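You operate a simulated robot arm through the tools that you are given. There is no shell and no other tool.

You are at the controls of a simulated robot arm. One attempt, no reset.

## Task
Spin-test the yellow wheel; when it has stopped, sort it by the result.
Fine: under the lid with the word on the display; shut the lid.

Only the result counts: the job must be done as asked and must still hold three seconds after the hand-in. Knocking over, shifting, dropping, spilling or breaking anything else fails it. Lids that push on must go on centred and level and be pressed home; caps that screw on are set level and turned clockwise until they are tight.

## Robot
A 5-joint arm with a two-finger parallel gripper, fixed in place. Base frame: the origin is at the foot of the arm, x ahead of it, y to its left, z up; the work surface is at about z = 0. Lengths are in m, angles in rad, forces in N, time in s.
With the tool pointing down near the work surface it reaches from about 0.26 to 0.6 m from the base axis. Its first joint turns from -1.152 to 1.152 rad. The tool tilts only in the upright plane through the base axis and itself; it spins freely about its own axis. Payload 1.57 kg.
The TCP is the grasp point between the finger pads, 0.03 m short of the fingertips. In the tool frame z runs along the fingers and y along their closing line. The gripper opens to 0.08 m. The fingers are 0.017 m wide and 0.012 m thick; the gripper's body (0.04 by 0.082 m) begins 0.08 m behind the TCP.
Orientation is that of the tool frame in the base frame, as a unit quaternion [x, y, z, w]. With the fingers straight down and closing along the base's y, the tool's x points along the base's -x, its y along +y and its z along -z.

## Interface
- The arm moves only by the tool play_rows. Its argument "rows" is a list of rows, each a list of 6 numbers: the shift along the tool's x, y, z in m, then the turn, a rotation vector about the tool's x, y, z in rad. In form: [[x, y, z, ax, ay, az], ...]. A call has 1 to 20 rows; each row shifts and turns the commanded pose from where the row before left it, along the tool's axes as they then stand. "claw" is the opening, from 0 (shut) to 1 (fully open), set as the call begins (left out, the last holds). Rows are played at 5 a second. More than 0.05 m and 0.15 rad between two rows, or a gripper value outside its range, and nothing of the call is played. A pose out of reach is approached as far as the arm can. The call stops where the force on the tool passes 40 N (or 10 N more than at its start, if that is more) or the arm is blocked; 0.2 s more then pass. Each finger travels about 0.153 m/s and halts on what it meets, pressing with about 34 N; the grip force reading is that of the motor and also rises with nothing between the fingers. The clock runs only during rows and for 0.2 s after the last one: add rows that do not move to give the fingers time. It gives the time, the measured TCP pose, the force on the tool (base axes), the opening and the grip force at its end, in the units of the frame above (readings bear some noise), with the torque about the TCP (base axes, N m) and any sound that the robot's microphone picked up.
- Cameras (640 x 400 px; columns grow to the right, rows downward): "scene" is fixed at [0.0613, 0.4272, 0.5028]; the picture's right is [-0.38, -0.92, 0.00], its down [-0.75, 0.31, -0.59] and it looks along [0.54, -0.22, -0.81] (base axes); focal length 236 px, centre (320, 200). "wrist" rides on the gripper at [0.072, -0.007, -0.122] in the tool frame; the picture's right is [0.09, 1.00, 0.00], its down [-0.84, 0.08, -0.54] and it looks along [-0.54, 0.05, 0.84] (tool axes); focal length 238 px, centre (320, 200). There is no depth. A picture from a camera that has moved, and an enlarged one, comes with that camera's place and axes in the base frame and with its lens. The place of the scene camera against the robot may be out by one fixed shift of up to 0.025 m in any direction.
- capture(camera): a new picture of that camera. No time passes.
- close_up(camera, box): a new picture of the part [left, top, right, bottom] of that camera's present view, enlarged. No time passes.
- sign_off(): hands the job in; it is judged then, once.

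Places have to be worked out from the pictures, the camera data and where the tool is seen. Open the gripper and draw the arm clear of the work before you hand the job in, unless the task says otherwise.

The tools are called after "Request:" by a JSON object that holds its "api" and its "payload". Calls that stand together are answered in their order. play_rows: Moves the arm, as the interface text tells. Its arguments: {"type":"object","properties":{"rows":{"type":"array","items":{"type":"array","items":{"type":"number"}}},"claw":{"type":"number"}},"required":["rows"]} The other tools are called the same way: capture (camera) takes a picture; close_up (camera, box) takes an enlarged picture of a part of a camera's view; sign_off () hands the job in.

At the start:

```text
t: 0.0
tcp_pos: [0.2312, 0.2917, 0.2881]
ee_rot: [0.0, 1.0, 0.0, -0.001]
ft_force: [0.5, -0.2, -0.6]
torque: [0.0, -0.01, 0.01]
gripper_width: 0.08
gripper_force: 0.2
```

scene: 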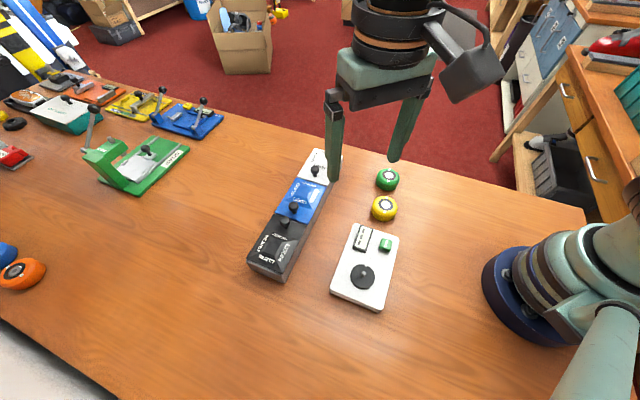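
wrist: 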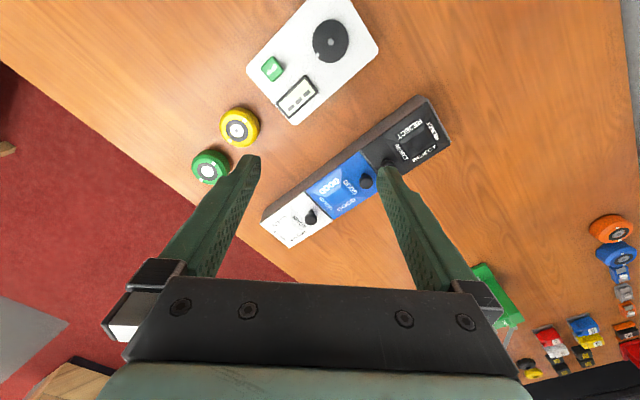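

I'll start with enlarged looks at the tester, wheels and the lidded boxes before moving anything.

Request:
{"api": "close_up", "payload": {"camera": "scene", "box": [230, 140, 420, 320]}}

Request:
{"api": "close_up", "payload": {"camera": "wrist", "box": [180, 0, 460, 260]}}

Request:
{"api": "close_up", "payload": {"camera": "scene", "box": [310, 210, 410, 320]}}

Request:
{"api": "close_up", "payload": {"camera": "scene", "box": [240, 140, 350, 290]}}

```text
2.22 times, centred on (325, 230) of scene
camera zoom: at [0.0613, 0.4272, 0.5028], right [-0.38, -0.92, 0.0], down [-0.75, 0.31, -0.59], along [0.54, -0.22, -0.81], focal length 526 px, centre (309, 133)
```

zoom: 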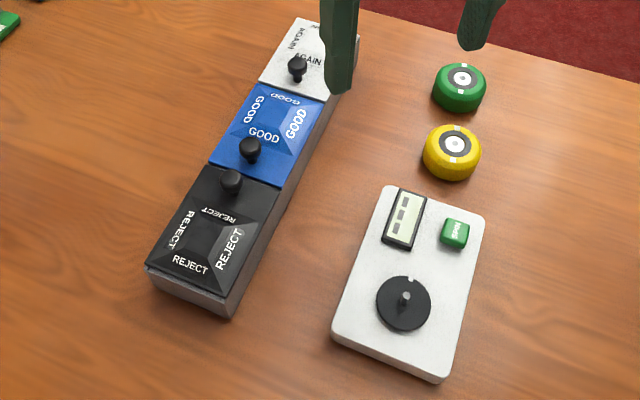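

```text
1.54 times, centred on (320, 130) of wrist
camera zoom: at [0.1612, 0.2839, 0.4093], right [-0.09, 1.0, 0.0], down [0.84, 0.08, 0.54], along [0.54, 0.05, -0.84], focal length 367 px, centre (320, 308)
```

zoom: 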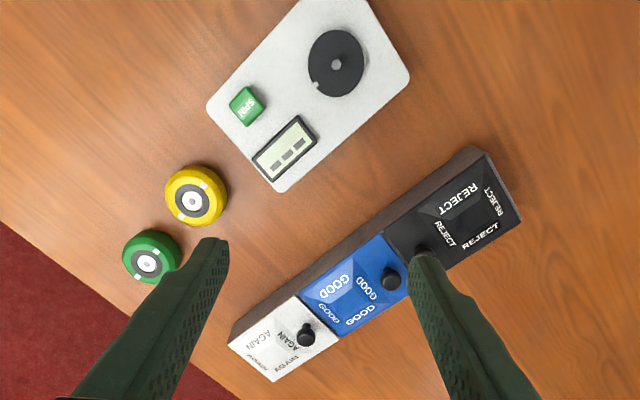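

```text
3.64 times, centred on (360, 265) of scene
camera zoom: at [0.0613, 0.4272, 0.5028], right [-0.38, -0.92, 0.0], down [-0.75, 0.31, -0.59], along [0.54, -0.22, -0.81], focal length 860 px, centre (174, -36)
```

zoom: 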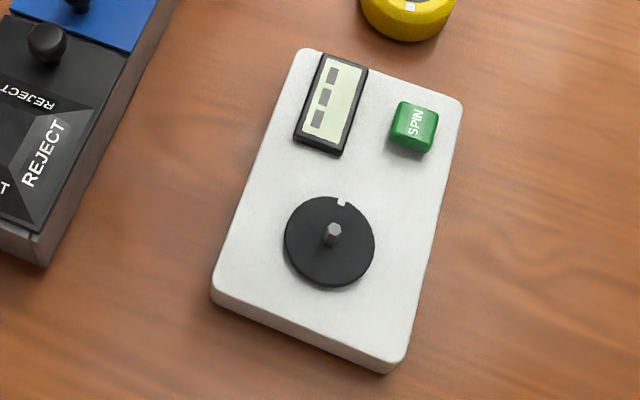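

```text
2.67 times, centred on (295, 215) of scene
camera zoom: at [0.0613, 0.4272, 0.5028], right [-0.38, -0.92, 0.0], down [-0.75, 0.31, -0.59], along [0.54, -0.22, -0.81], focal length 631 px, centre (387, 160)
```

zoom: 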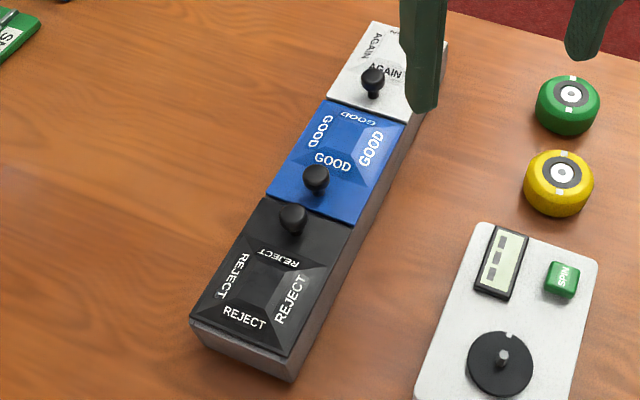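

The wheel, tester and three lidded bins are visible. I'll zoom on the wheel hub, the spindle and the lids for how they fit and hinge.

Request:
{"api": "close_up", "payload": {"camera": "wrist", "box": [185, 95, 275, 190]}}

Request:
{"api": "close_up", "payload": {"camera": "wrist", "box": [250, 0, 380, 125]}}

Request:
{"api": "close_up", "payload": {"camera": "wrist", "box": [250, 90, 460, 250]}}

Request:
{"api": "close_up", "payload": {"camera": "scene", "box": [0, 60, 230, 200]}}

```text
4.21 times, centred on (230, 142) of wrist
camera zoom: at [0.1612, 0.2839, 0.4093], right [-0.09, 1.0, 0.0], down [0.84, 0.08, 0.54], along [0.54, 0.05, -0.84], focal length 1004 px, centre (699, 442)
```

zoom: 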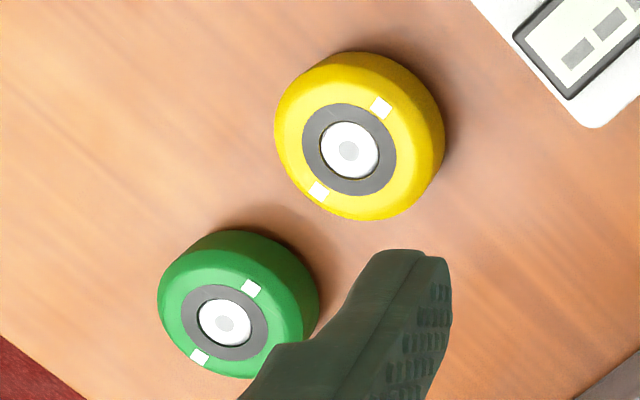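

```text
3.20 times, centred on (315, 62) of wrist
camera zoom: at [0.1612, 0.2839, 0.4093], right [-0.09, 1.0, 0.0], down [0.84, 0.08, 0.54], along [0.54, 0.05, -0.84], focal length 763 px, centre (336, 640)
```

zoom: 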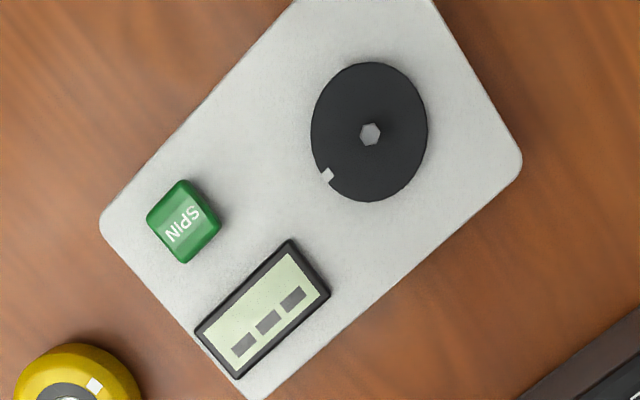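

```text
2.50 times, centred on (355, 170) of wrist
camera zoom: at [0.1612, 0.2839, 0.4093], right [-0.09, 1.0, 0.0], down [0.84, 0.08, 0.54], along [0.54, 0.05, -0.84], focal length 596 px, centre (232, 275)
```

zoom: 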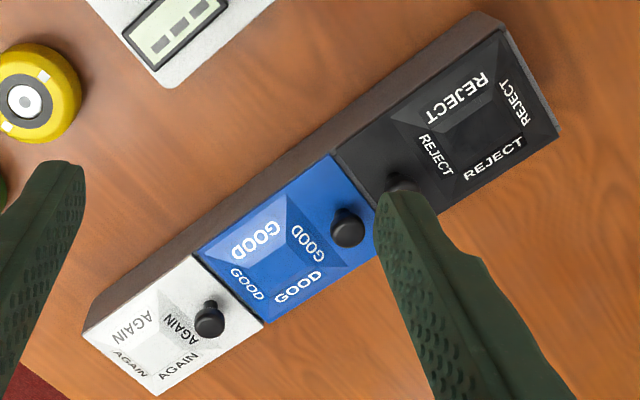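

```text
2.78 times, centred on (115, 130) of scene
camera zoom: at [0.0613, 0.4272, 0.5028], right [-0.38, -0.92, 0.0], down [-0.75, 0.31, -0.59], along [0.54, -0.22, -0.81], focal length 658 px, centre (890, 395)
```

zoom: 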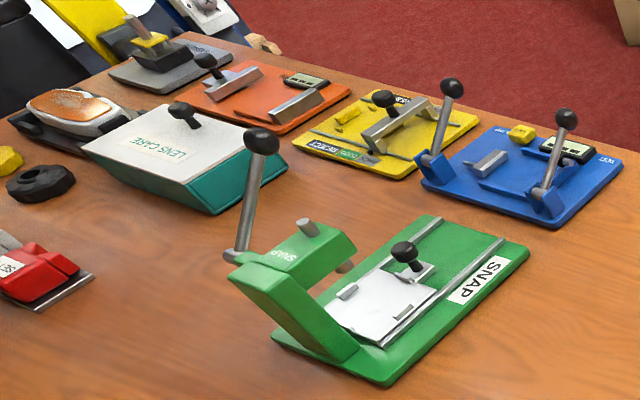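

I judge the yellow wheel at about (0.281, 0.164), the spindle near (0.152, 0.297), SPIN near (0.193, 0.219) and the bins running from (0.42, 0.29) to (0.28, 0.45). I'm moving above the yellow wheel for a closer look at its hub.

Request:
{"api": "play_rows", "payload": {"rows": [[-0.0125, -0.032, 0.022, 0, 0, 0], [-0.0125, -0.032, 0.022, 0, 0, 0], [-0.0125, -0.032, 0.022, 0, 0, 0], [-0.0125, -0.032, 0.022, 0, 0, 0], [0, 0, 0, 0, 0, 0]], "claw": 1}}

Request:
{"api": "capture", "payload": {"camera": "wrist"}}

Request:
{"api": "close_up", "payload": {"camera": "wrist", "box": [240, 100, 400, 220]}}

Request:
{"api": "close_up", "payload": {"camera": "scene", "box": [230, 140, 420, 320]}}

```text
t: 1.2
tcp_pos: [0.2818, 0.1643, 0.2013]
ee_rot: [0.0, 1.0, 0.0, 0.0]
ft_force: [-0.7, 0.7, -0.1]
torque: [0.0, 0.01, -0.01]
gripper_width: 0.0804
gripper_force: 0.0
```

```text
taken
camera wrist: at [0.2111, 0.156, 0.3219], right [-0.09, 1.0, 0.0], down [0.84, 0.08, 0.54], along [0.54, 0.05, -0.84], focal length 238 px, centre (320, 200)
```

wrist: 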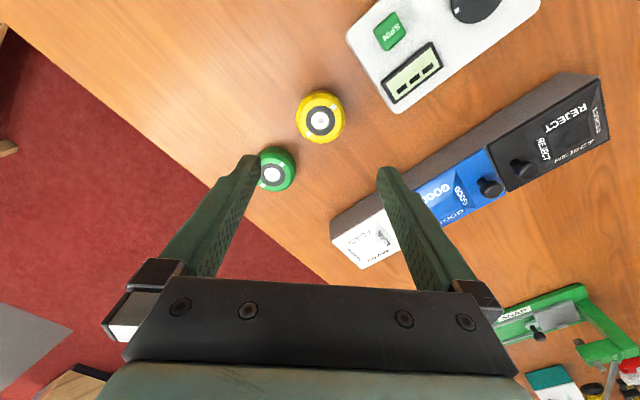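

```text
3.33 times, centred on (320, 160) of wrist
camera zoom: at [0.2111, 0.156, 0.3219], right [-0.09, 1.0, 0.0], down [0.84, 0.08, 0.54], along [0.54, 0.05, -0.84], focal length 794 px, centre (320, 333)
```

zoom: 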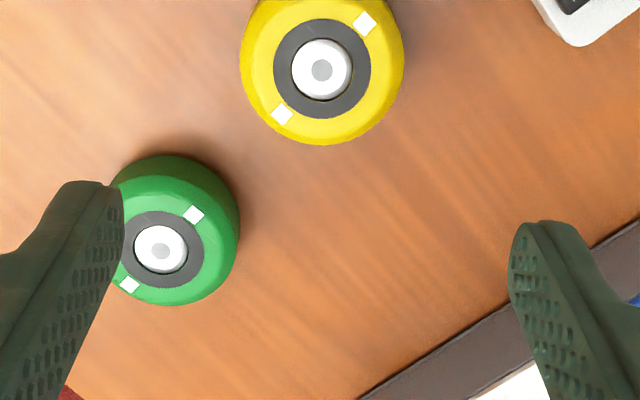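

```text
2.22 times, centred on (325, 230) of scene
camera zoom: at [0.0613, 0.4272, 0.5028], right [-0.38, -0.92, 0.0], down [-0.75, 0.31, -0.59], along [0.54, -0.22, -0.81], focal length 526 px, centre (309, 133)
```

zoom: 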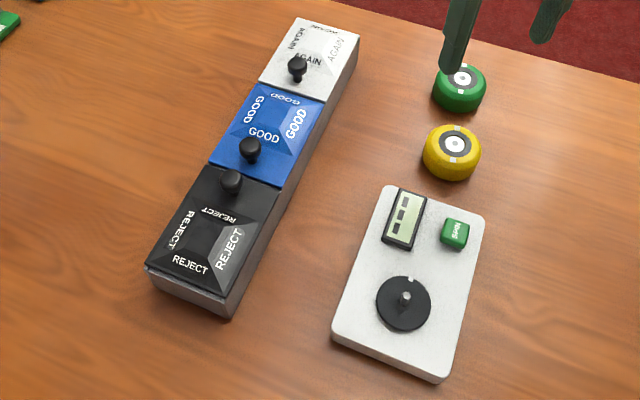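

From two views the yellow hub sits at about (0.284, 0.163), top at z≈0.032, about 0.06 wide. I zoom on the hub bore next.

Request:
{"api": "close_up", "payload": {"camera": "wrist", "box": [295, 88, 347, 146]}}

Request:
{"api": "close_up", "payload": {"camera": "wrist", "box": [330, 0, 620, 270]}}

```text
6.90 times, centred on (321, 117) of wrist
camera zoom: at [0.2111, 0.156, 0.3219], right [-0.09, 1.0, 0.0], down [0.84, 0.08, 0.54], along [0.54, 0.05, -0.84], focal length 1644 px, centre (313, 772)
```

zoom: 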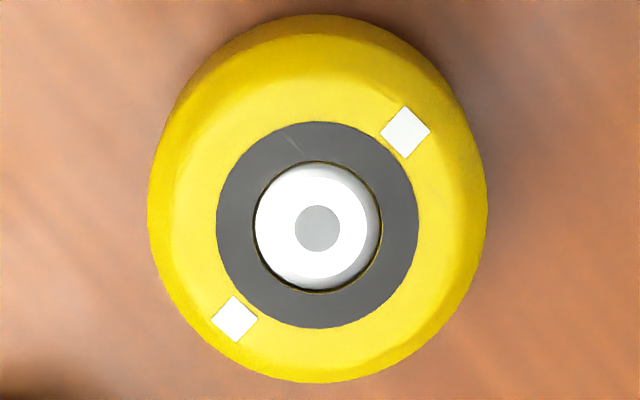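

```text
1.48 times, centred on (475, 135) of wrist
camera zoom: at [0.2111, 0.156, 0.3219], right [-0.09, 1.0, 0.0], down [0.84, 0.08, 0.54], along [0.54, 0.05, -0.84], focal length 353 px, centre (90, 296)
```

zoom: 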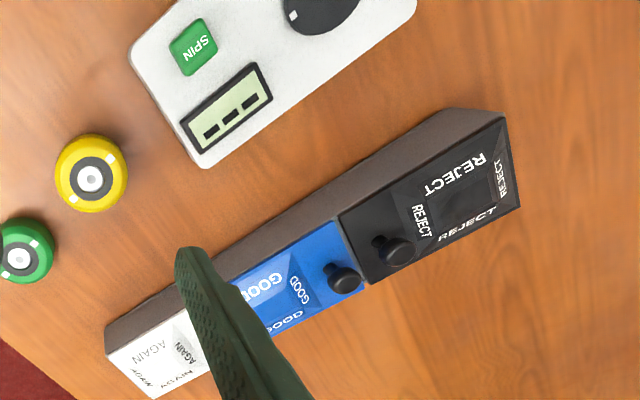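

The hub shows a flush grey centre about the size of the hex post. Next I go above the bins, turned to face across them, to see the lids, knobs and hinges.

Request:
{"api": "play_rows", "payload": {"rows": [[-0.013, 0.0375, 0, 0, 0, 0], [-0.013, 0.0375, 0, 0, 0, 0], [-0.013, 0.0375, 0, 0, 0, 0], [-0.013, 0.0375, 0, 0, 0, 0], [-0.013, 0.0375, 0, 0, 0, 0], [-0.013, 0.0375, 0, 0, 0, 0], [0, 0, 0, 0, 0, -0.15], [0, 0, 0, 0, 0, -0.15], [0, 0, 0, 0, 0, -0.15], [0, 0, 0, 0, 0, -0.15], [0, 0, 0, 0, 0, -0.15], [0, 0, 0, 0, 0, 0]]}}

Request:
{"api": "capture", "payload": {"camera": "wrist"}}

Request:
{"api": "close_up", "payload": {"camera": "wrist", "box": [180, 0, 500, 200]}}

```text
t: 3.8
tcp_pos: [0.3593, 0.3886, 0.1999]
ee_rot: [-0.367, 0.93, 0.0, 0.0]
ft_force: [0.9, 0.5, 0.3]
torque: [-0.04, 0.03, 0.02]
gripper_width: 0.08
gripper_force: 0.1
```

```text
taken
camera wrist: at [0.3134, 0.3334, 0.3213], right [-0.75, 0.66, 0.0], down [0.56, 0.63, 0.54], along [0.36, 0.41, -0.84], focal length 238 px, centre (320, 200)
```

wrist: 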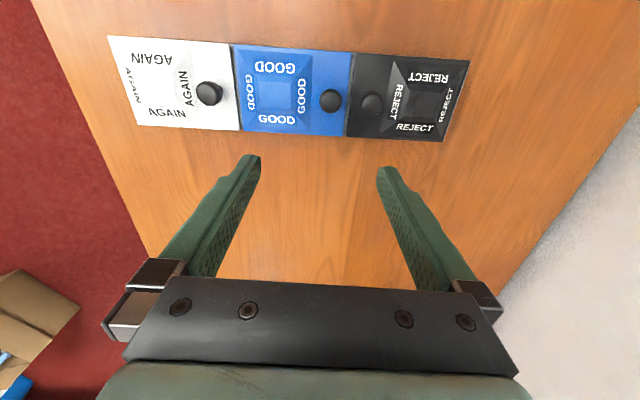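

```text
2.00 times, centred on (340, 100) of wrist
camera zoom: at [0.3134, 0.3334, 0.3213], right [-0.75, 0.66, 0.0], down [0.56, 0.63, 0.54], along [0.36, 0.41, -0.84], focal length 477 px, centre (280, 400)
```

zoom: 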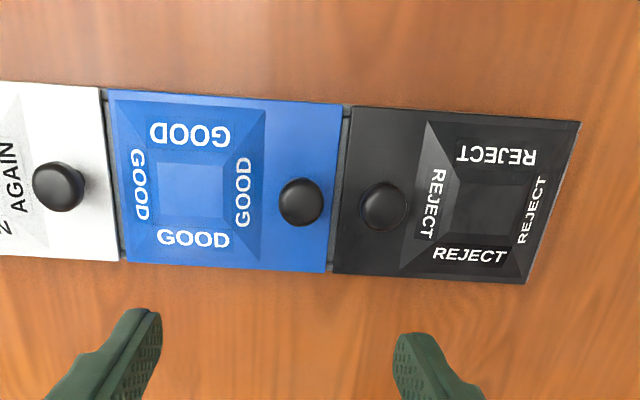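

The lids carry off-centre knobs, suggesting a hinge on the opposite edge of each. I pull back and tilt the tool outward to see the bins from the side.

Request:
{"api": "play_rows", "payload": {"rows": [[0.046, 0, 0, 0, 0, 0], [0.046, 0, 0, 0, 0, 0], [0.046, 0, 0, 0, 0, 0], [0, 0, 0, 0, -0.15, 0], [0, 0, 0, 0, -0.15, 0], [0, 0, 0, 0, -0.15, 0], [0, 0, 0, 0, 0, 0]]}}

Request:
{"api": "capture", "payload": {"camera": "wrist"}}

Request:
{"api": "close_up", "payload": {"camera": "wrist", "box": [160, 60, 480, 220]}}

```text
t: 5.4
tcp_pos: [0.2596, 0.2941, 0.199]
ee_rot: [-0.362, 0.905, 0.1, 0.198]
ft_force: [-0.2, -0.5, 0.4]
torque: [0.01, 0.01, 0.0]
gripper_width: 0.0799
gripper_force: 0.0
```

```text
taken
camera wrist: at [0.1827, 0.2045, 0.2775], right [-0.75, 0.66, 0.0], down [0.34, 0.39, 0.85], along [0.56, 0.64, -0.52], focal length 238 px, centre (320, 200)
```

wrist: 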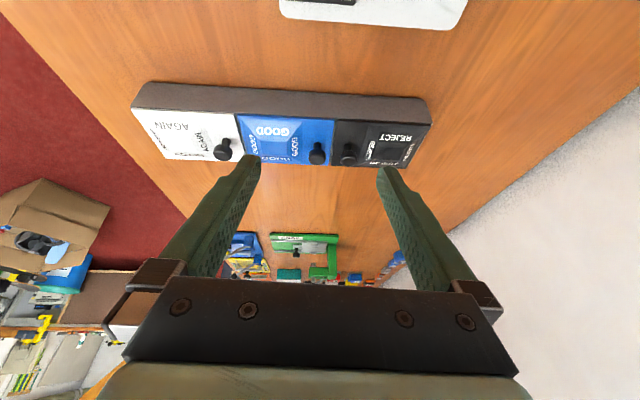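

```text
2.00 times, centred on (320, 140) of wrist
camera zoom: at [0.1827, 0.2045, 0.2775], right [-0.75, 0.66, 0.0], down [0.34, 0.39, 0.85], along [0.56, 0.64, -0.52], focal length 477 px, centre (320, 320)
```

zoom: 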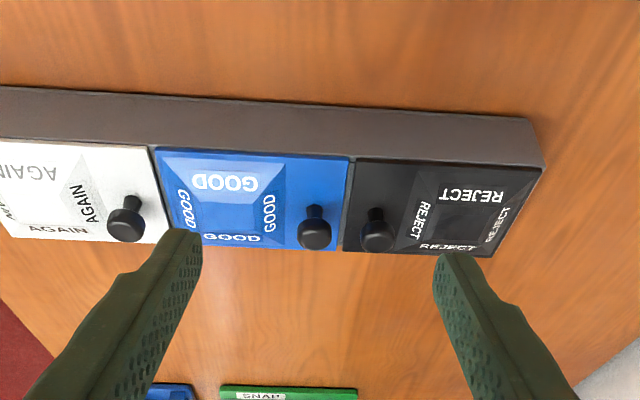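

The bins are dark trays with flush square lids and ball knobs on stems; no sliding rails are visible. I untilt and turn the tool so its closing line will be parallel to the tester's short edge.

Request:
{"api": "play_rows", "payload": {"rows": [[0, 0, 0, 0, 0.15, 0], [0, 0, 0, 0, 0.15, 0], [0, 0, 0, 0, 0.15, 0], [0, 0, 0, 0, 0, 0.1427], [0, 0, 0, 0, 0, 0.1427], [0, 0, 0, 0, 0, 0.1427], [0, 0, 0, 0, 0, 0.1427], [0, 0, 0, 0, 0, 0.1427], [0, 0, 0, 0, 0, 0.1427], [0, 0, 0, 0, 0, 0.1427], [0, 0, 0, 0, 0, 0.1427], [0, 0, 0, 0, 0, 0.1427], [0, 0, 0, 0, 0, 0.1427], [0, 0, 0, 0, 0, 0.1427], [0, 0, 0, 0, 0, 0]]}}

Request:
{"api": "capture", "payload": {"camera": "wrist"}}

```text
t: 8.6
tcp_pos: [0.2594, 0.2936, 0.2]
ee_rot: [0.4, 0.917, -0.001, 0.0]
ft_force: [-0.6, 0.8, 0.1]
torque: [0.0, -0.01, -0.02]
gripper_width: 0.0801
gripper_force: 0.0
```

```text
taken
camera wrist: at [0.2062, 0.3418, 0.3215], right [0.67, 0.74, 0.0], down [0.63, -0.56, 0.54], along [0.4, -0.36, -0.84], focal length 238 px, centre (320, 200)
```

wrist: 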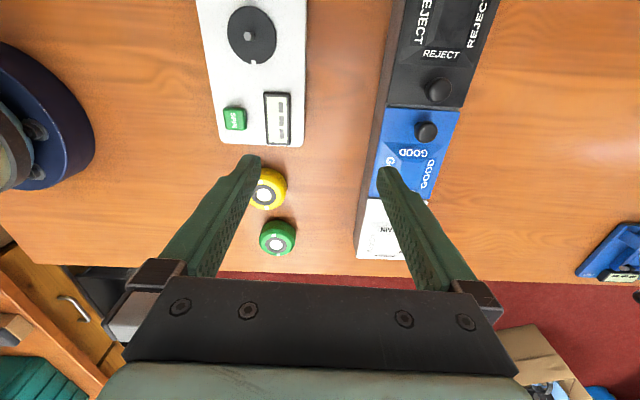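

Next I move over the tester for a close view of the spindle, plate, button and display.

Request:
{"api": "play_rows", "payload": {"rows": [[0.0181, -0.0252, 0.0167, 0, 0, 0], [0.0181, -0.0252, 0.0167, 0, 0, 0], [0.0181, -0.0252, 0.0167, 0, 0, 0], [0, 0, 0, 0, 0, 0]]}}

Request:
{"api": "capture", "payload": {"camera": "wrist"}}

Request:
{"api": "close_up", "payload": {"camera": "wrist", "box": [250, 60, 410, 180]}}

```text
t: 9.6
tcp_pos: [0.1663, 0.2824, 0.1495]
ee_rot: [0.399, 0.917, 0.0, 0.0]
ft_force: [0.7, 0.3, -0.5]
torque: [0.0, 0.04, 0.0]
gripper_width: 0.0798
gripper_force: 0.0
```

```text
taken
camera wrist: at [0.1138, 0.3294, 0.2718], right [0.67, 0.75, 0.0], down [0.63, -0.56, 0.54], along [0.4, -0.36, -0.84], focal length 238 px, centre (320, 200)
```

wrist: 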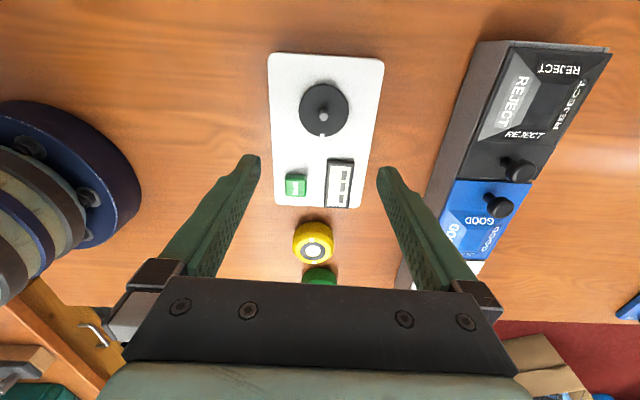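

```text
3.33 times, centred on (330, 120) of wrist
camera zoom: at [0.1138, 0.3294, 0.2718], right [0.67, 0.75, 0.0], down [0.63, -0.56, 0.54], along [0.4, -0.36, -0.84], focal length 794 px, centre (287, 467)
```

zoom: 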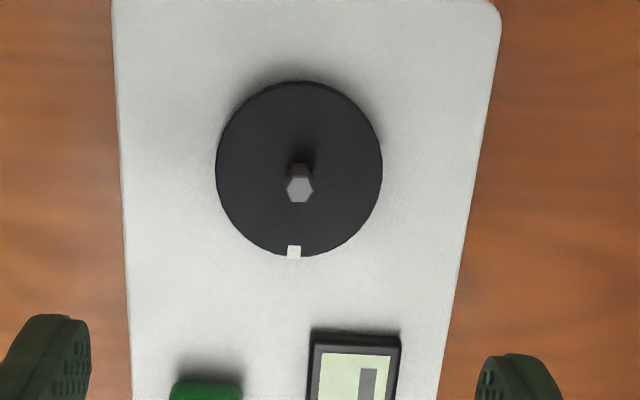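

The spindle comes out at about (0.154, 0.297), plate z≈0.03, post top z≈0.055. Zooming in for hex orientation.

Request:
{"api": "close_up", "payload": {"camera": "wrist", "box": [304, 98, 344, 123]}}

Request:
{"api": "close_up", "payload": {"camera": "wrist", "box": [280, 80, 370, 140]}}

Request:
{"api": "close_up", "payload": {"camera": "wrist", "box": [270, 160, 370, 270]}}

```text
16.00 times, centred on (324, 110) of wrist
camera zoom: at [0.1138, 0.3294, 0.2718], right [0.67, 0.75, 0.0], down [0.63, -0.56, 0.54], along [0.4, -0.36, -0.84], focal length 3814 px, centre (256, 1632)
```

zoom: 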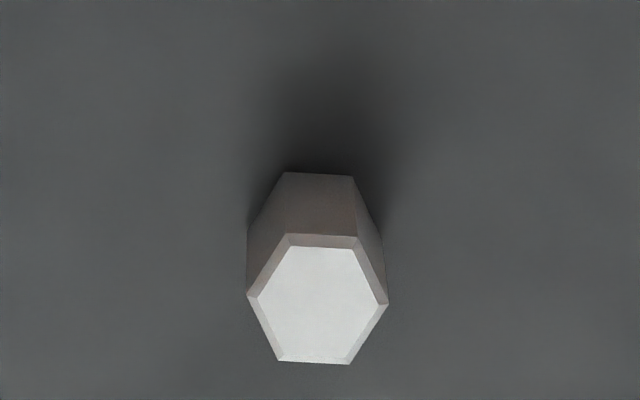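

```text
6.67 times, centred on (325, 110) of wrist
camera zoom: at [0.1138, 0.3294, 0.2718], right [0.67, 0.75, 0.0], down [0.63, -0.56, 0.54], along [0.4, -0.36, -0.84], focal length 1589 px, centre (287, 800)
```

zoom: 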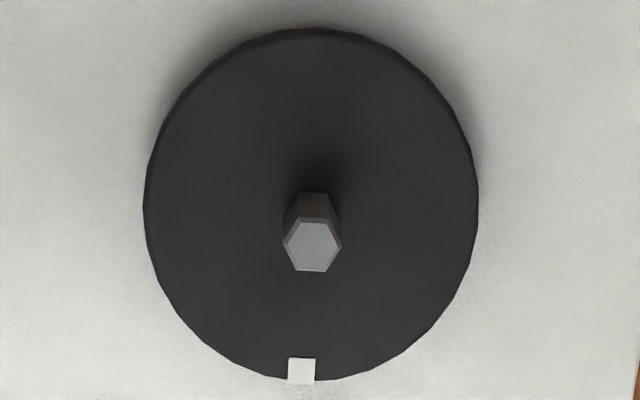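

```text
3.64 times, centred on (320, 215) of wrist
camera zoom: at [0.1138, 0.3294, 0.2718], right [0.67, 0.75, 0.0], down [0.63, -0.56, 0.54], along [0.4, -0.36, -0.84], focal length 867 px, centre (320, 146)
```

zoom: 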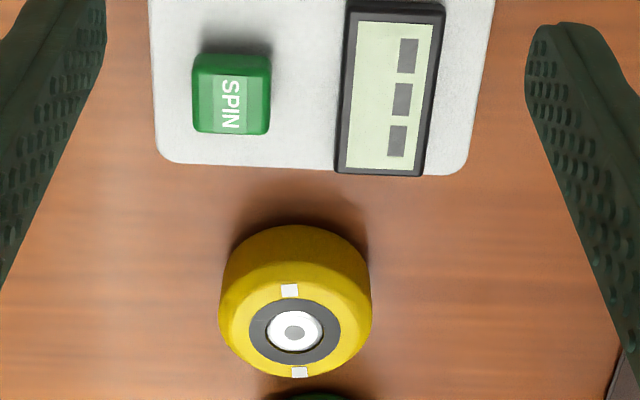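

Hex flats and notch face about −45°, while the wheel's marks lie at about −37.6°. I'll grip the wheel with the tool turned back 0.13 rad so it lands aligned with the notch. Moving above it at z 0.15 first.

Request:
{"api": "play_rows", "payload": {"rows": [[-0.042, 0.0014, 0, 0, 0, 0], [-0.042, 0.0014, 0, 0, 0, 0], [-0.042, 0.0014, 0, 0, 0, 0], [-0.042, 0.0014, 0, 0, 0, 0], [0, 0, 0, 0, 0, -0.13], [0, 0, 0, 0, 0, 0]]}}

Request:
{"api": "capture", "payload": {"camera": "wrist"}}

Request:
{"api": "close_up", "payload": {"camera": "wrist", "box": [260, 100, 380, 180]}}

```text
t: 11.0
tcp_pos: [0.2852, 0.1643, 0.1502]
ee_rot: [0.338, 0.941, 0.0, 0.0]
ft_force: [0.0, 0.2, -0.3]
torque: [-0.01, 0.0, 0.05]
gripper_width: 0.08
gripper_force: 0.0
```

```text
taken
camera wrist: at [0.2273, 0.2029, 0.2715], right [0.56, 0.83, 0.0], down [0.69, -0.47, 0.54], along [0.45, -0.3, -0.84], focal length 238 px, centre (320, 200)
```

wrist: 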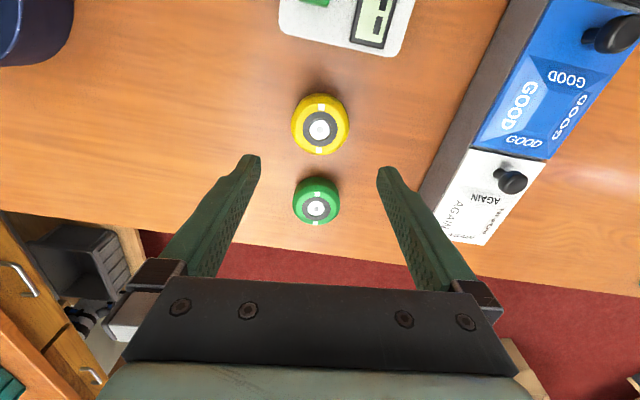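

```text
5.00 times, centred on (320, 140) of wrist
camera zoom: at [0.2273, 0.2029, 0.2715], right [0.56, 0.83, 0.0], down [0.69, -0.47, 0.54], along [0.45, -0.3, -0.84], focal length 1192 px, centre (320, 500)
```

zoom: 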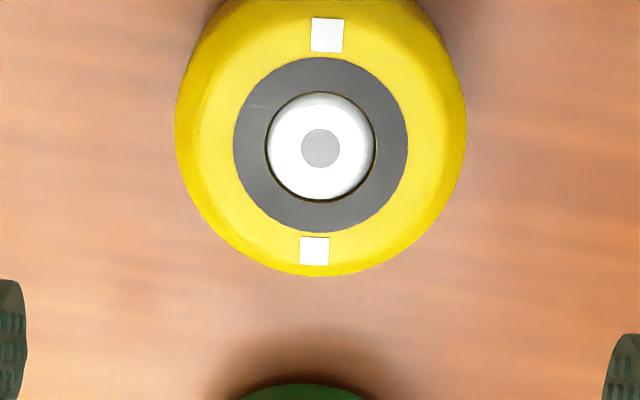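

The hub measures 2.7 mm along tool +x from the TCP and is centred in y. I correct that and descend to TCP z≈0.037 with the gripper open.

Request:
{"api": "play_rows", "payload": {"rows": [[0.0027, 0.0, 0.01, 0, 0, 0], [0, 0, 0.03, 0, 0, 0], [0, 0, 0.03, 0, 0, 0], [0, 0, 0.025, 0, 0, 0], [0, 0, 0.018, 0, 0, 0], [0, 0, 0, 0, 0, 0]]}}

Request:
{"api": "capture", "payload": {"camera": "wrist"}}

Request:
{"api": "close_up", "payload": {"camera": "scene", "box": [330, 130, 430, 240]}}

```text
t: 12.4
tcp_pos: [0.2831, 0.1648, 0.0368]
ee_rot: [0.338, 0.941, 0.0, 0.001]
ft_force: [0.4, -0.7, 0.4]
torque: [-0.02, -0.01, 0.0]
gripper_width: 0.08
gripper_force: 0.0
```

```text
taken
camera wrist: at [0.2252, 0.2048, 0.1576], right [0.56, 0.83, 0.0], down [0.69, -0.47, 0.54], along [0.45, -0.31, -0.84], focal length 238 px, centre (320, 200)
```

wrist: 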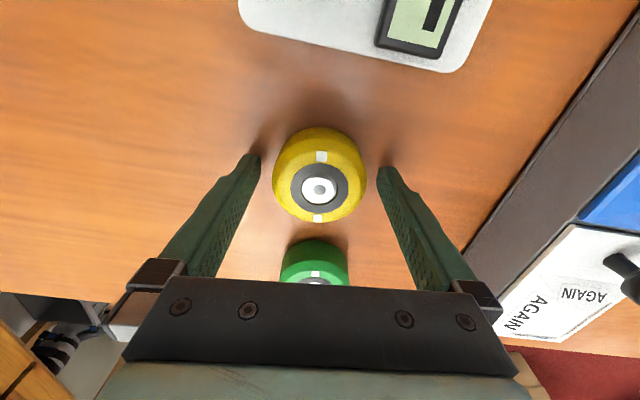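

```text
3.64 times, centred on (380, 185) of scene
camera zoom: at [0.0613, 0.4272, 0.5028], right [-0.38, -0.92, 0.0], down [-0.75, 0.31, -0.59], along [0.54, -0.22, -0.81], focal length 860 px, centre (102, 254)
```

zoom: 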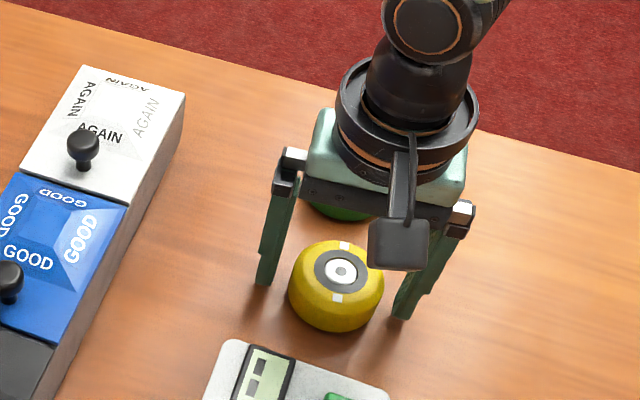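

The hub sits within about 0.5 mm of the TCP between open fingers. Closing the gripper.

Request:
{"api": "play_rows", "payload": {"rows": [[0, 0, 0, 0, 0, 0], [0, 0, 0, 0, 0, 0], [0, 0, 0, 0, 0, 0]], "claw": 0}}

Request:
{"api": "close_up", "payload": {"camera": "wrist", "box": [240, 120, 400, 240]}}

```text
t: 13.2
tcp_pos: [0.2832, 0.1647, 0.0366]
ee_rot: [0.339, 0.941, 0.001, -0.001]
ft_force: [-0.8, 0.2, 0.4]
torque: [-0.02, -0.01, -0.04]
gripper_width: 0.0584
gripper_force: 33.9
```

```text
3.33 times, centred on (320, 180) of wrist
camera zoom: at [0.2251, 0.2048, 0.1579], right [0.56, 0.83, 0.0], down [0.69, -0.47, 0.54], along [0.45, -0.31, -0.84], focal length 794 px, centre (320, 267)
```

zoom: 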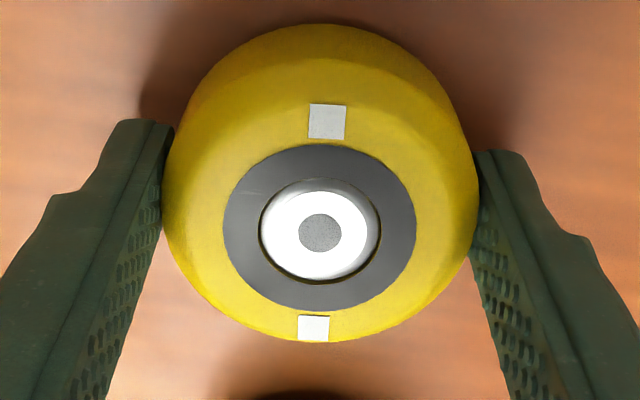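

Gripped at width 0.0584. I lift to z≈0.15, carry the wheel over the spindle, and turn +0.13 rad to align the marks with the notch.

Request:
{"api": "play_rows", "payload": {"rows": [[0, 0, -0.015, 0, 0, 0], [0, 0, -0.03, 0, 0, 0], [0, 0, -0.035, 0, 0, 0], [0, 0, -0.034, 0, 0, 0], [0.0372, 0.0042, 0, 0, 0, 0], [0.0372, 0.0042, 0, 0, 0, 0], [0.0372, 0.0042, 0, 0, 0, 0], [0.0372, 0.0042, 0, 0, 0, 0], [0.0372, 0.0042, 0, 0, 0, 0], [0, 0, 0, 0, 0, 0.13], [0, 0, 0, 0, 0, 0], [0, 0, 0, 0, 0, 0]]}}

Request:
{"api": "capture", "payload": {"camera": "scene"}}

Request:
{"api": "capture", "payload": {"camera": "wrist"}}

Request:
{"api": "close_up", "payload": {"camera": "scene", "box": [320, 200, 420, 320]}}

```text
t: 15.8
tcp_pos: [0.1531, 0.2995, 0.1515]
ee_rot: [0.4, 0.917, 0.0, 0.001]
ft_force: [0.3, -0.8, 0.0]
torque: [0.01, -0.04, 0.01]
gripper_width: 0.0
gripper_force: 21.6
```

```text
taken
```

scene: 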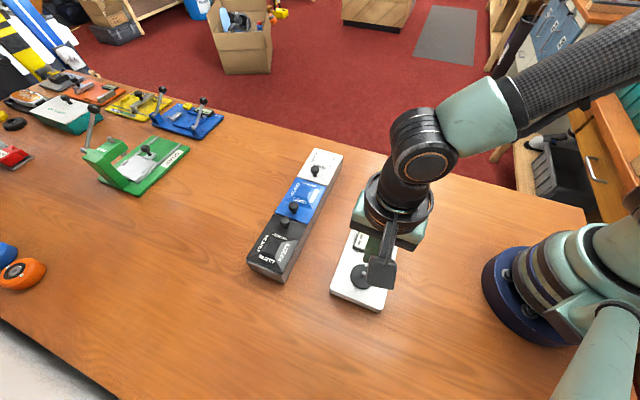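

```text
taken
camera wrist: at [0.1006, 0.3471, 0.2725], right [0.67, 0.75, 0.0], down [0.63, -0.56, 0.54], along [0.4, -0.36, -0.84], focal length 238 px, centre (320, 200)
```

wrist: 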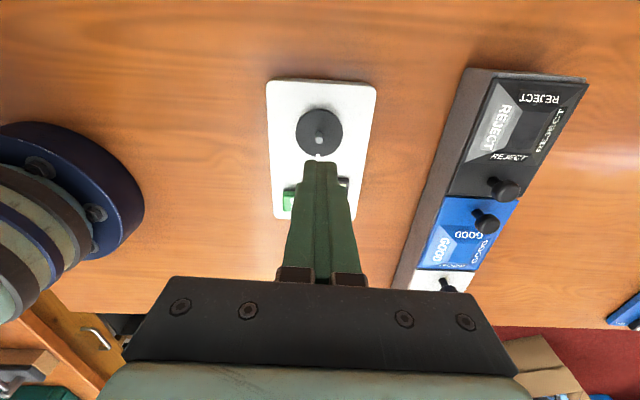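

```text
3.33 times, centred on (370, 260) of scene
camera zoom: at [0.0613, 0.4272, 0.5028], right [-0.38, -0.92, 0.0], down [-0.75, 0.31, -0.59], along [0.54, -0.22, -0.81], focal length 788 px, centre (153, 0)
```

zoom: 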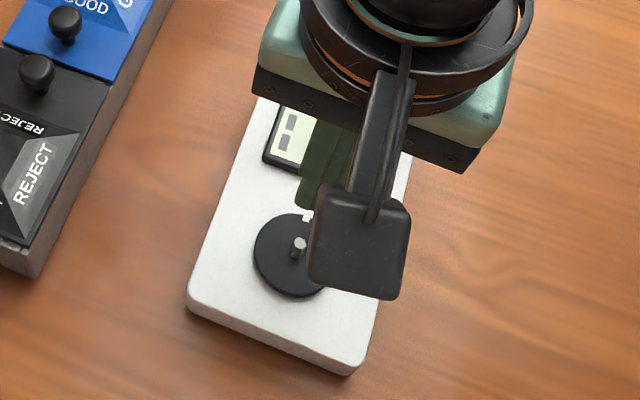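

The gripper is fully shut, so the wheel slipped out on the lift. I zoom on the spindle from here for a position check, then back off to find the wheel.

Request:
{"api": "close_up", "payload": {"camera": "wrist", "box": [280, 100, 360, 160]}}

Request:
{"api": "play_rows", "payload": {"rows": [[0, 0, -0.03, 0, 0, 0], [0, 0, -0.03, 0, 0, 0], [0, 0.045, 0, 0, 0, 0], [0, 0.045, 0, 0, 0, 0], [0, 0.045, 0, 0, 0, 0], [0, 0, 0, 0, 0, 0]]}}

Request:
{"api": "capture", "payload": {"camera": "scene"}}

Request:
{"api": "capture", "payload": {"camera": "wrist"}}

```text
6.67 times, centred on (320, 130) of wrist
camera zoom: at [0.1006, 0.3471, 0.2725], right [0.67, 0.75, 0.0], down [0.63, -0.56, 0.54], along [0.4, -0.36, -0.84], focal length 1589 px, centre (320, 667)
```

zoom: 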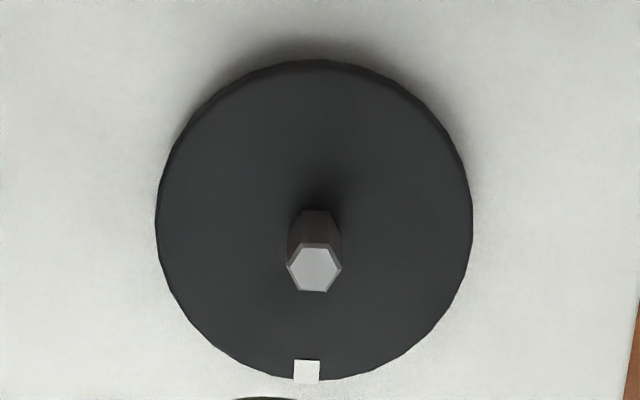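

```text
t: 17.2
tcp_pos: [0.2516, 0.3931, 0.2111]
ee_rot: [0.398, 0.917, 0.0, -0.001]
ft_force: [-0.7, 0.3, 0.3]
torque: [0.0, 0.0, 0.0]
gripper_width: 0.0002
gripper_force: 21.5
```

```text
taken
```

scene: 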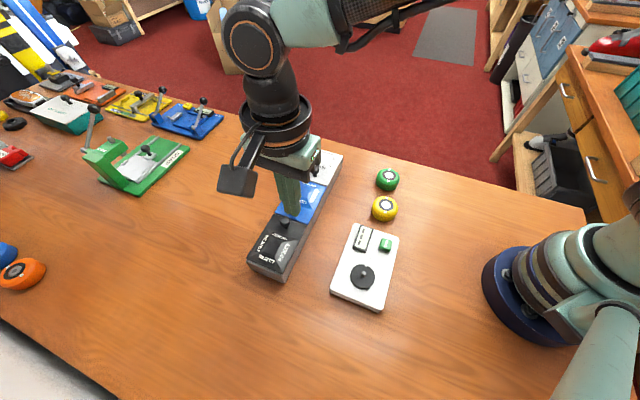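

```text
taken
camera wrist: at [0.2001, 0.4405, 0.3326], right [0.67, 0.75, 0.0], down [0.63, -0.56, 0.54], along [0.4, -0.36, -0.84], focal length 238 px, centre (320, 200)
```

wrist: 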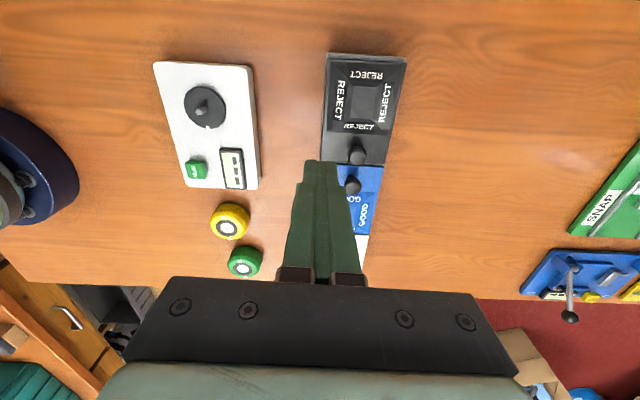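

The yellow wheel is still standing at its original spot, so it slid down out of the pads. Checking its profile and location before regrasping lower.

Request:
{"api": "close_up", "payload": {"camera": "scene", "box": [360, 155, 410, 230]}}

Request:
{"api": "close_up", "payload": {"camera": "wrist", "box": [200, 190, 270, 290]}}

```text
5.33 times, centred on (385, 192) of scene
camera zoom: at [0.0613, 0.4272, 0.5028], right [-0.38, -0.92, 0.0], down [-0.75, 0.31, -0.59], along [0.54, -0.22, -0.81], focal length 1261 px, centre (-27, 240)
```

zoom: 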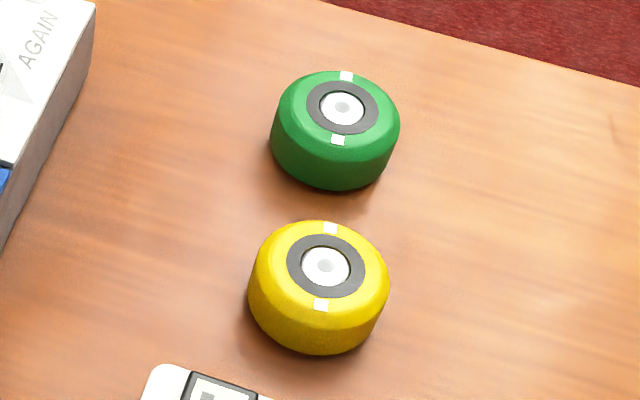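

```text
4.00 times, centred on (235, 240) of wrist
camera zoom: at [0.2001, 0.4405, 0.3326], right [0.67, 0.75, 0.0], down [0.63, -0.56, 0.54], along [0.4, -0.36, -0.84], focal length 953 px, centre (660, 40)
```

zoom: 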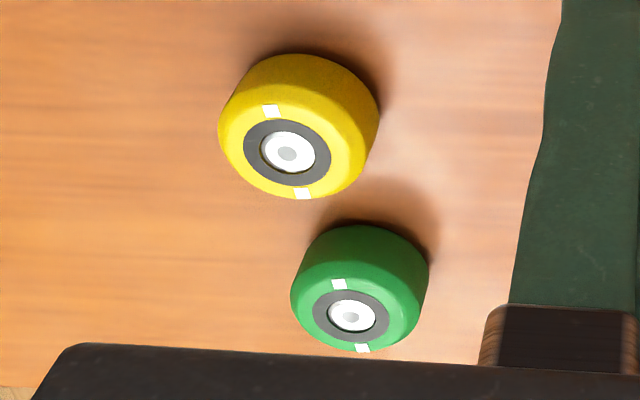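

The wheel's sides are rounded, widest below mid-height, and it hasn't noticeably moved. I return above it open and re-measure.

Request:
{"api": "play_rows", "payload": {"rows": [[-0.0315, -0.0221, 0.0102, 0, 0, 0], [-0.0315, -0.0221, 0.0102, 0, 0, 0], [-0.0315, -0.0221, 0.0102, 0, 0, 0], [-0.0315, -0.0221, 0.0102, 0, 0, 0], [-0.0315, -0.0221, 0.0102, 0, 0, 0], [-0.0315, -0.0221, 0.0102, 0, 0, 0], [0, 0, 0, 0, 0, -0.13], [0, 0, 0, 0, 0, 0], [0, 0, 0, 0, 0, 0]], "claw": 1}}

Request:
{"api": "close_up", "payload": {"camera": "wrist", "box": [260, 100, 380, 180]}}

```text
t: 19.2
tcp_pos: [0.2823, 0.1634, 0.1516]
ee_rot: [0.338, 0.941, 0.001, -0.001]
ft_force: [-0.2, 0.3, -0.9]
torque: [0.01, -0.02, 0.0]
gripper_width: 0.08
gripper_force: 0.1
```

```text
5.00 times, centred on (320, 140) of wrist
camera zoom: at [0.2251, 0.2036, 0.2712], right [0.56, 0.83, 0.0], down [0.69, -0.47, 0.54], along [0.45, -0.3, -0.84], focal length 1192 px, centre (320, 500)
```

zoom: 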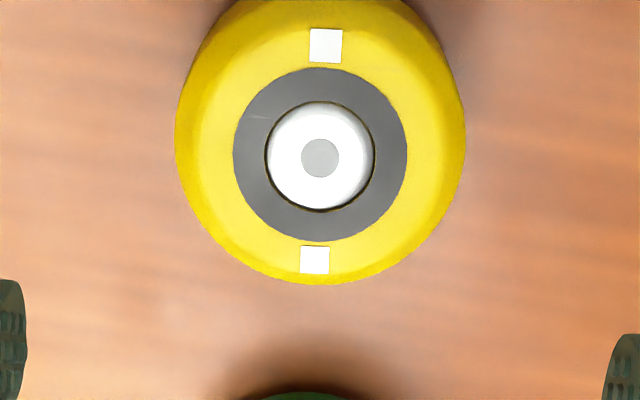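

Hub again within 1 mm of the TCP. I descend lower this time, to TCP z≈0.0325, so the fingertips are just above the table, then close.

Request:
{"api": "play_rows", "payload": {"rows": [[0.0005, 0, 0.0175, 0, 0, 0], [0, 0, 0.03, 0, 0, 0], [0, 0, 0.03, 0, 0, 0], [0, 0, 0.025, 0, 0, 0], [0, 0, 0.01, 0, 0, 0], [0, 0, 0.005, 0, 0, 0], [0, 0, 0, 0, 0, 0]]}}

Request:
{"api": "play_rows", "payload": {"rows": [[0, 0, 0, 0, 0, 0], [0, 0, 0, 0, 0, 0], [0, 0, 0, 0, 0, 0], [0, 0, 0, 0, 0, 0]], "claw": 0}}

Request:
{"api": "close_up", "payload": {"camera": "wrist", "box": [240, 120, 400, 240]}}

Request:
{"api": "close_up", "payload": {"camera": "scene", "box": [340, 160, 430, 240]}}

```text
t: 20.8
tcp_pos: [0.2836, 0.1627, 0.0316]
ee_rot: [0.338, 0.941, 0.0, 0.0]
ft_force: [-0.6, -0.7, 0.2]
torque: [-0.02, 0.06, 0.0]
gripper_width: 0.0801
gripper_force: 0.0
```

```text
t: 21.8
tcp_pos: [0.2831, 0.1625, 0.0324]
ee_rot: [0.338, 0.941, 0.0, 0.0]
ft_force: [-0.8, -0.5, -0.7]
torque: [0.01, 0.03, 0.0]
gripper_width: 0.059
gripper_force: 34.7
```

```text
3.33 times, centred on (320, 180) of wrist
camera zoom: at [0.225, 0.2029, 0.1538], right [0.56, 0.83, 0.0], down [0.69, -0.47, 0.54], along [0.45, -0.31, -0.84], focal length 794 px, centre (320, 267)
```

zoom: 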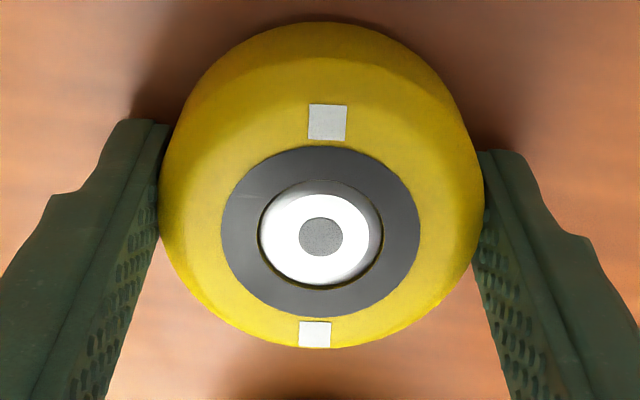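

```text
5.00 times, centred on (385, 200) of scene
camera zoom: at [0.0613, 0.4272, 0.5028], right [-0.38, -0.92, 0.0], down [-0.75, 0.31, -0.59], along [0.54, -0.22, -0.81], focal length 1182 px, centre (-5, 200)
```

zoom: 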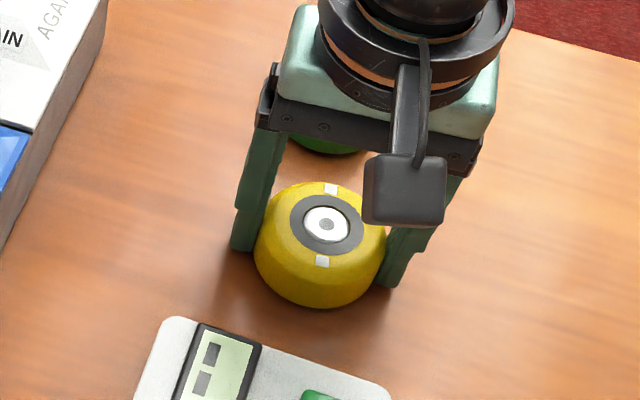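

Slightly wider grip now (0.059). I lift slowly by 20 mm and check whether it holds.

Request:
{"api": "play_rows", "payload": {"rows": [[0, 0, -0.002, 0, 0, 0], [0, 0, -0.003, 0, 0, 0], [0, 0, -0.005, 0, 0, 0], [0, 0, -0.005, 0, 0, 0], [0, 0, -0.005, 0, 0, 0], [0, 0, 0, 0, 0, 0]]}}

Request:
{"api": "close_up", "payload": {"camera": "scene", "box": [340, 160, 430, 240]}}

Request:
{"api": "close_up", "payload": {"camera": "wrist", "box": [240, 120, 400, 240]}}

```text
t: 23.2
tcp_pos: [0.2813, 0.1629, 0.0523]
ee_rot: [0.339, 0.941, 0.0, 0.001]
ft_force: [0.7, -0.8, -1.7]
torque: [-0.02, -0.02, -0.03]
gripper_width: 0.0589
gripper_force: 33.9
```

```text
5.00 times, centred on (385, 200) of scene
camera zoom: at [0.0613, 0.4272, 0.5028], right [-0.38, -0.92, 0.0], down [-0.75, 0.31, -0.59], along [0.54, -0.22, -0.81], focal length 1182 px, centre (-5, 200)
```

zoom: 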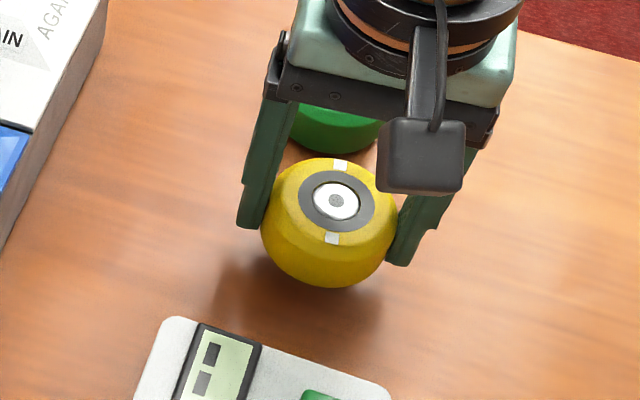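

```text
3.33 times, centred on (320, 180) of wrist
camera zoom: at [0.2247, 0.2032, 0.1736], right [0.56, 0.83, 0.0], down [0.69, -0.47, 0.54], along [0.45, -0.31, -0.84], focal length 794 px, centre (320, 267)
```

zoom: 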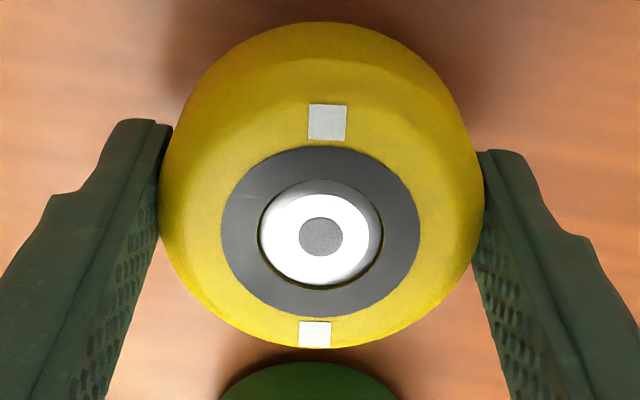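

The wheel is held securely (about 1.5 N load, width steady). I lift gently to z≈0.15, turn to the tester's alignment, and carry it over the spindle in small steps.

Request:
{"api": "play_rows", "payload": {"rows": [[0, 0, -0.01, 0, 0, 0], [0, 0, -0.0175, 0, 0, 0], [0, 0, -0.02, 0, 0, 0], [0, 0, -0.02, 0, 0, 0], [0, 0, -0.02, 0, 0, 0], [0, 0, -0.01, 0, 0, 0], [-0.0005, 0, 0, 0, 0, 0.065], [0, 0, 0, 0, 0, 0.065], [0.0095, 0, 0, 0, 0, 0], [0.019, -0.00033, 0, 0, 0, 0], [0.019, -0.00033, 0, 0, 0, 0], [0.019, -0.00033, 0, 0, 0, 0], [0.022, -0.00033, 0, 0, 0, 0], [0.022, -0.00033, 0, 0, 0, 0], [0.022, -0.00033, 0, 0, 0, 0], [0.019, -0.00033, 0, 0, 0, 0], [0.019, -0.00033, 0, 0, 0, 0], [0.012, -0.00033, 0, 0, 0, 0], [0.005, -0.00033, 0, 0, 0, 0], [0, 0, 0, 0, 0, 0]]}}

Request:
{"api": "capture", "payload": {"camera": "wrist"}}

Request:
{"api": "close_up", "payload": {"camera": "scene", "box": [320, 200, 420, 320]}}

```text
t: 27.4
tcp_pos: [0.1535, 0.2985, 0.1481]
ee_rot: [0.398, 0.917, 0.0, 0.0]
ft_force: [-0.6, -0.1, -1.2]
torque: [0.01, 0.01, 0.01]
gripper_width: 0.0588
gripper_force: 34.2
```

```text
taken
camera wrist: at [0.1005, 0.3456, 0.2708], right [0.67, 0.75, 0.0], down [0.63, -0.56, 0.54], along [0.4, -0.36, -0.84], focal length 238 px, centre (320, 200)
```

wrist: 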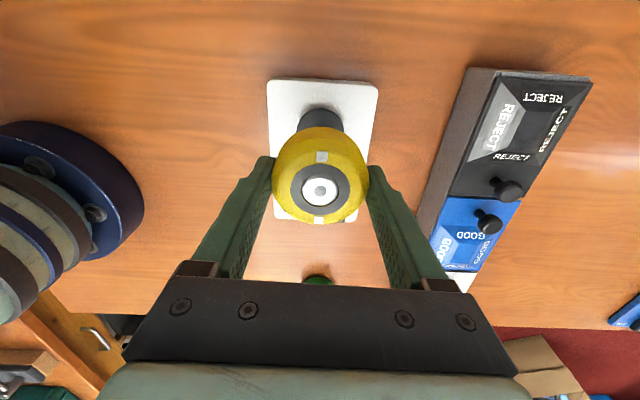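

```text
3.33 times, centred on (370, 260) of scene
camera zoom: at [0.0613, 0.4272, 0.5028], right [-0.38, -0.92, 0.0], down [-0.75, 0.31, -0.59], along [0.54, -0.22, -0.81], focal length 788 px, centre (153, 0)
```

zoom: 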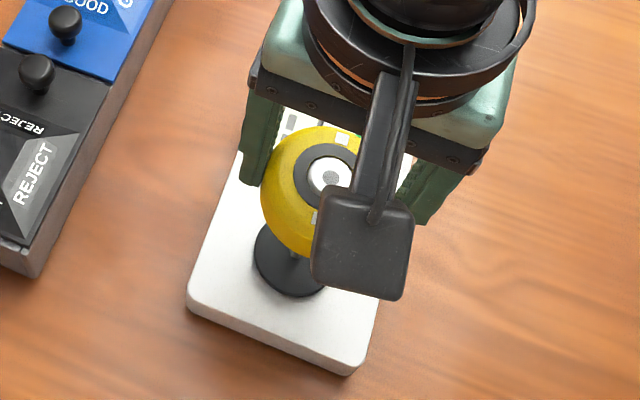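

The wheel hovers over the spindle. I zoom in on both cameras to verify the offset between hub and post before lowering.

Request:
{"api": "close_up", "payload": {"camera": "scene", "box": [350, 235, 390, 295]}}

Request:
{"api": "close_up", "payload": {"camera": "wrist", "box": [270, 90, 370, 230]}}

```text
6.67 times, centred on (370, 265) of scene
camera zoom: at [0.0613, 0.4272, 0.5028], right [-0.38, -0.92, 0.0], down [-0.75, 0.31, -0.59], along [0.54, -0.22, -0.81], focal length 1577 px, centre (-13, -233)
```

zoom: 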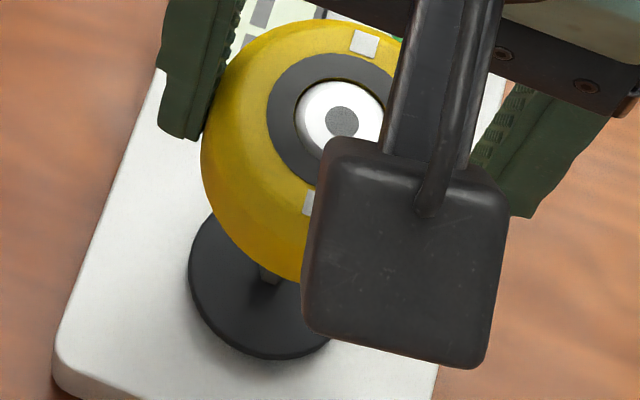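

```text
2.86 times, centred on (320, 160) of wrist
camera zoom: at [0.1005, 0.3456, 0.2708], right [0.67, 0.75, 0.0], down [0.63, -0.56, 0.54], along [0.4, -0.36, -0.84], focal length 681 px, centre (320, 314)
```

zoom: 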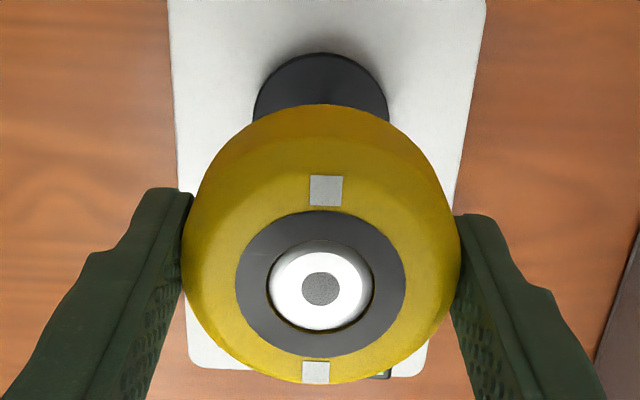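

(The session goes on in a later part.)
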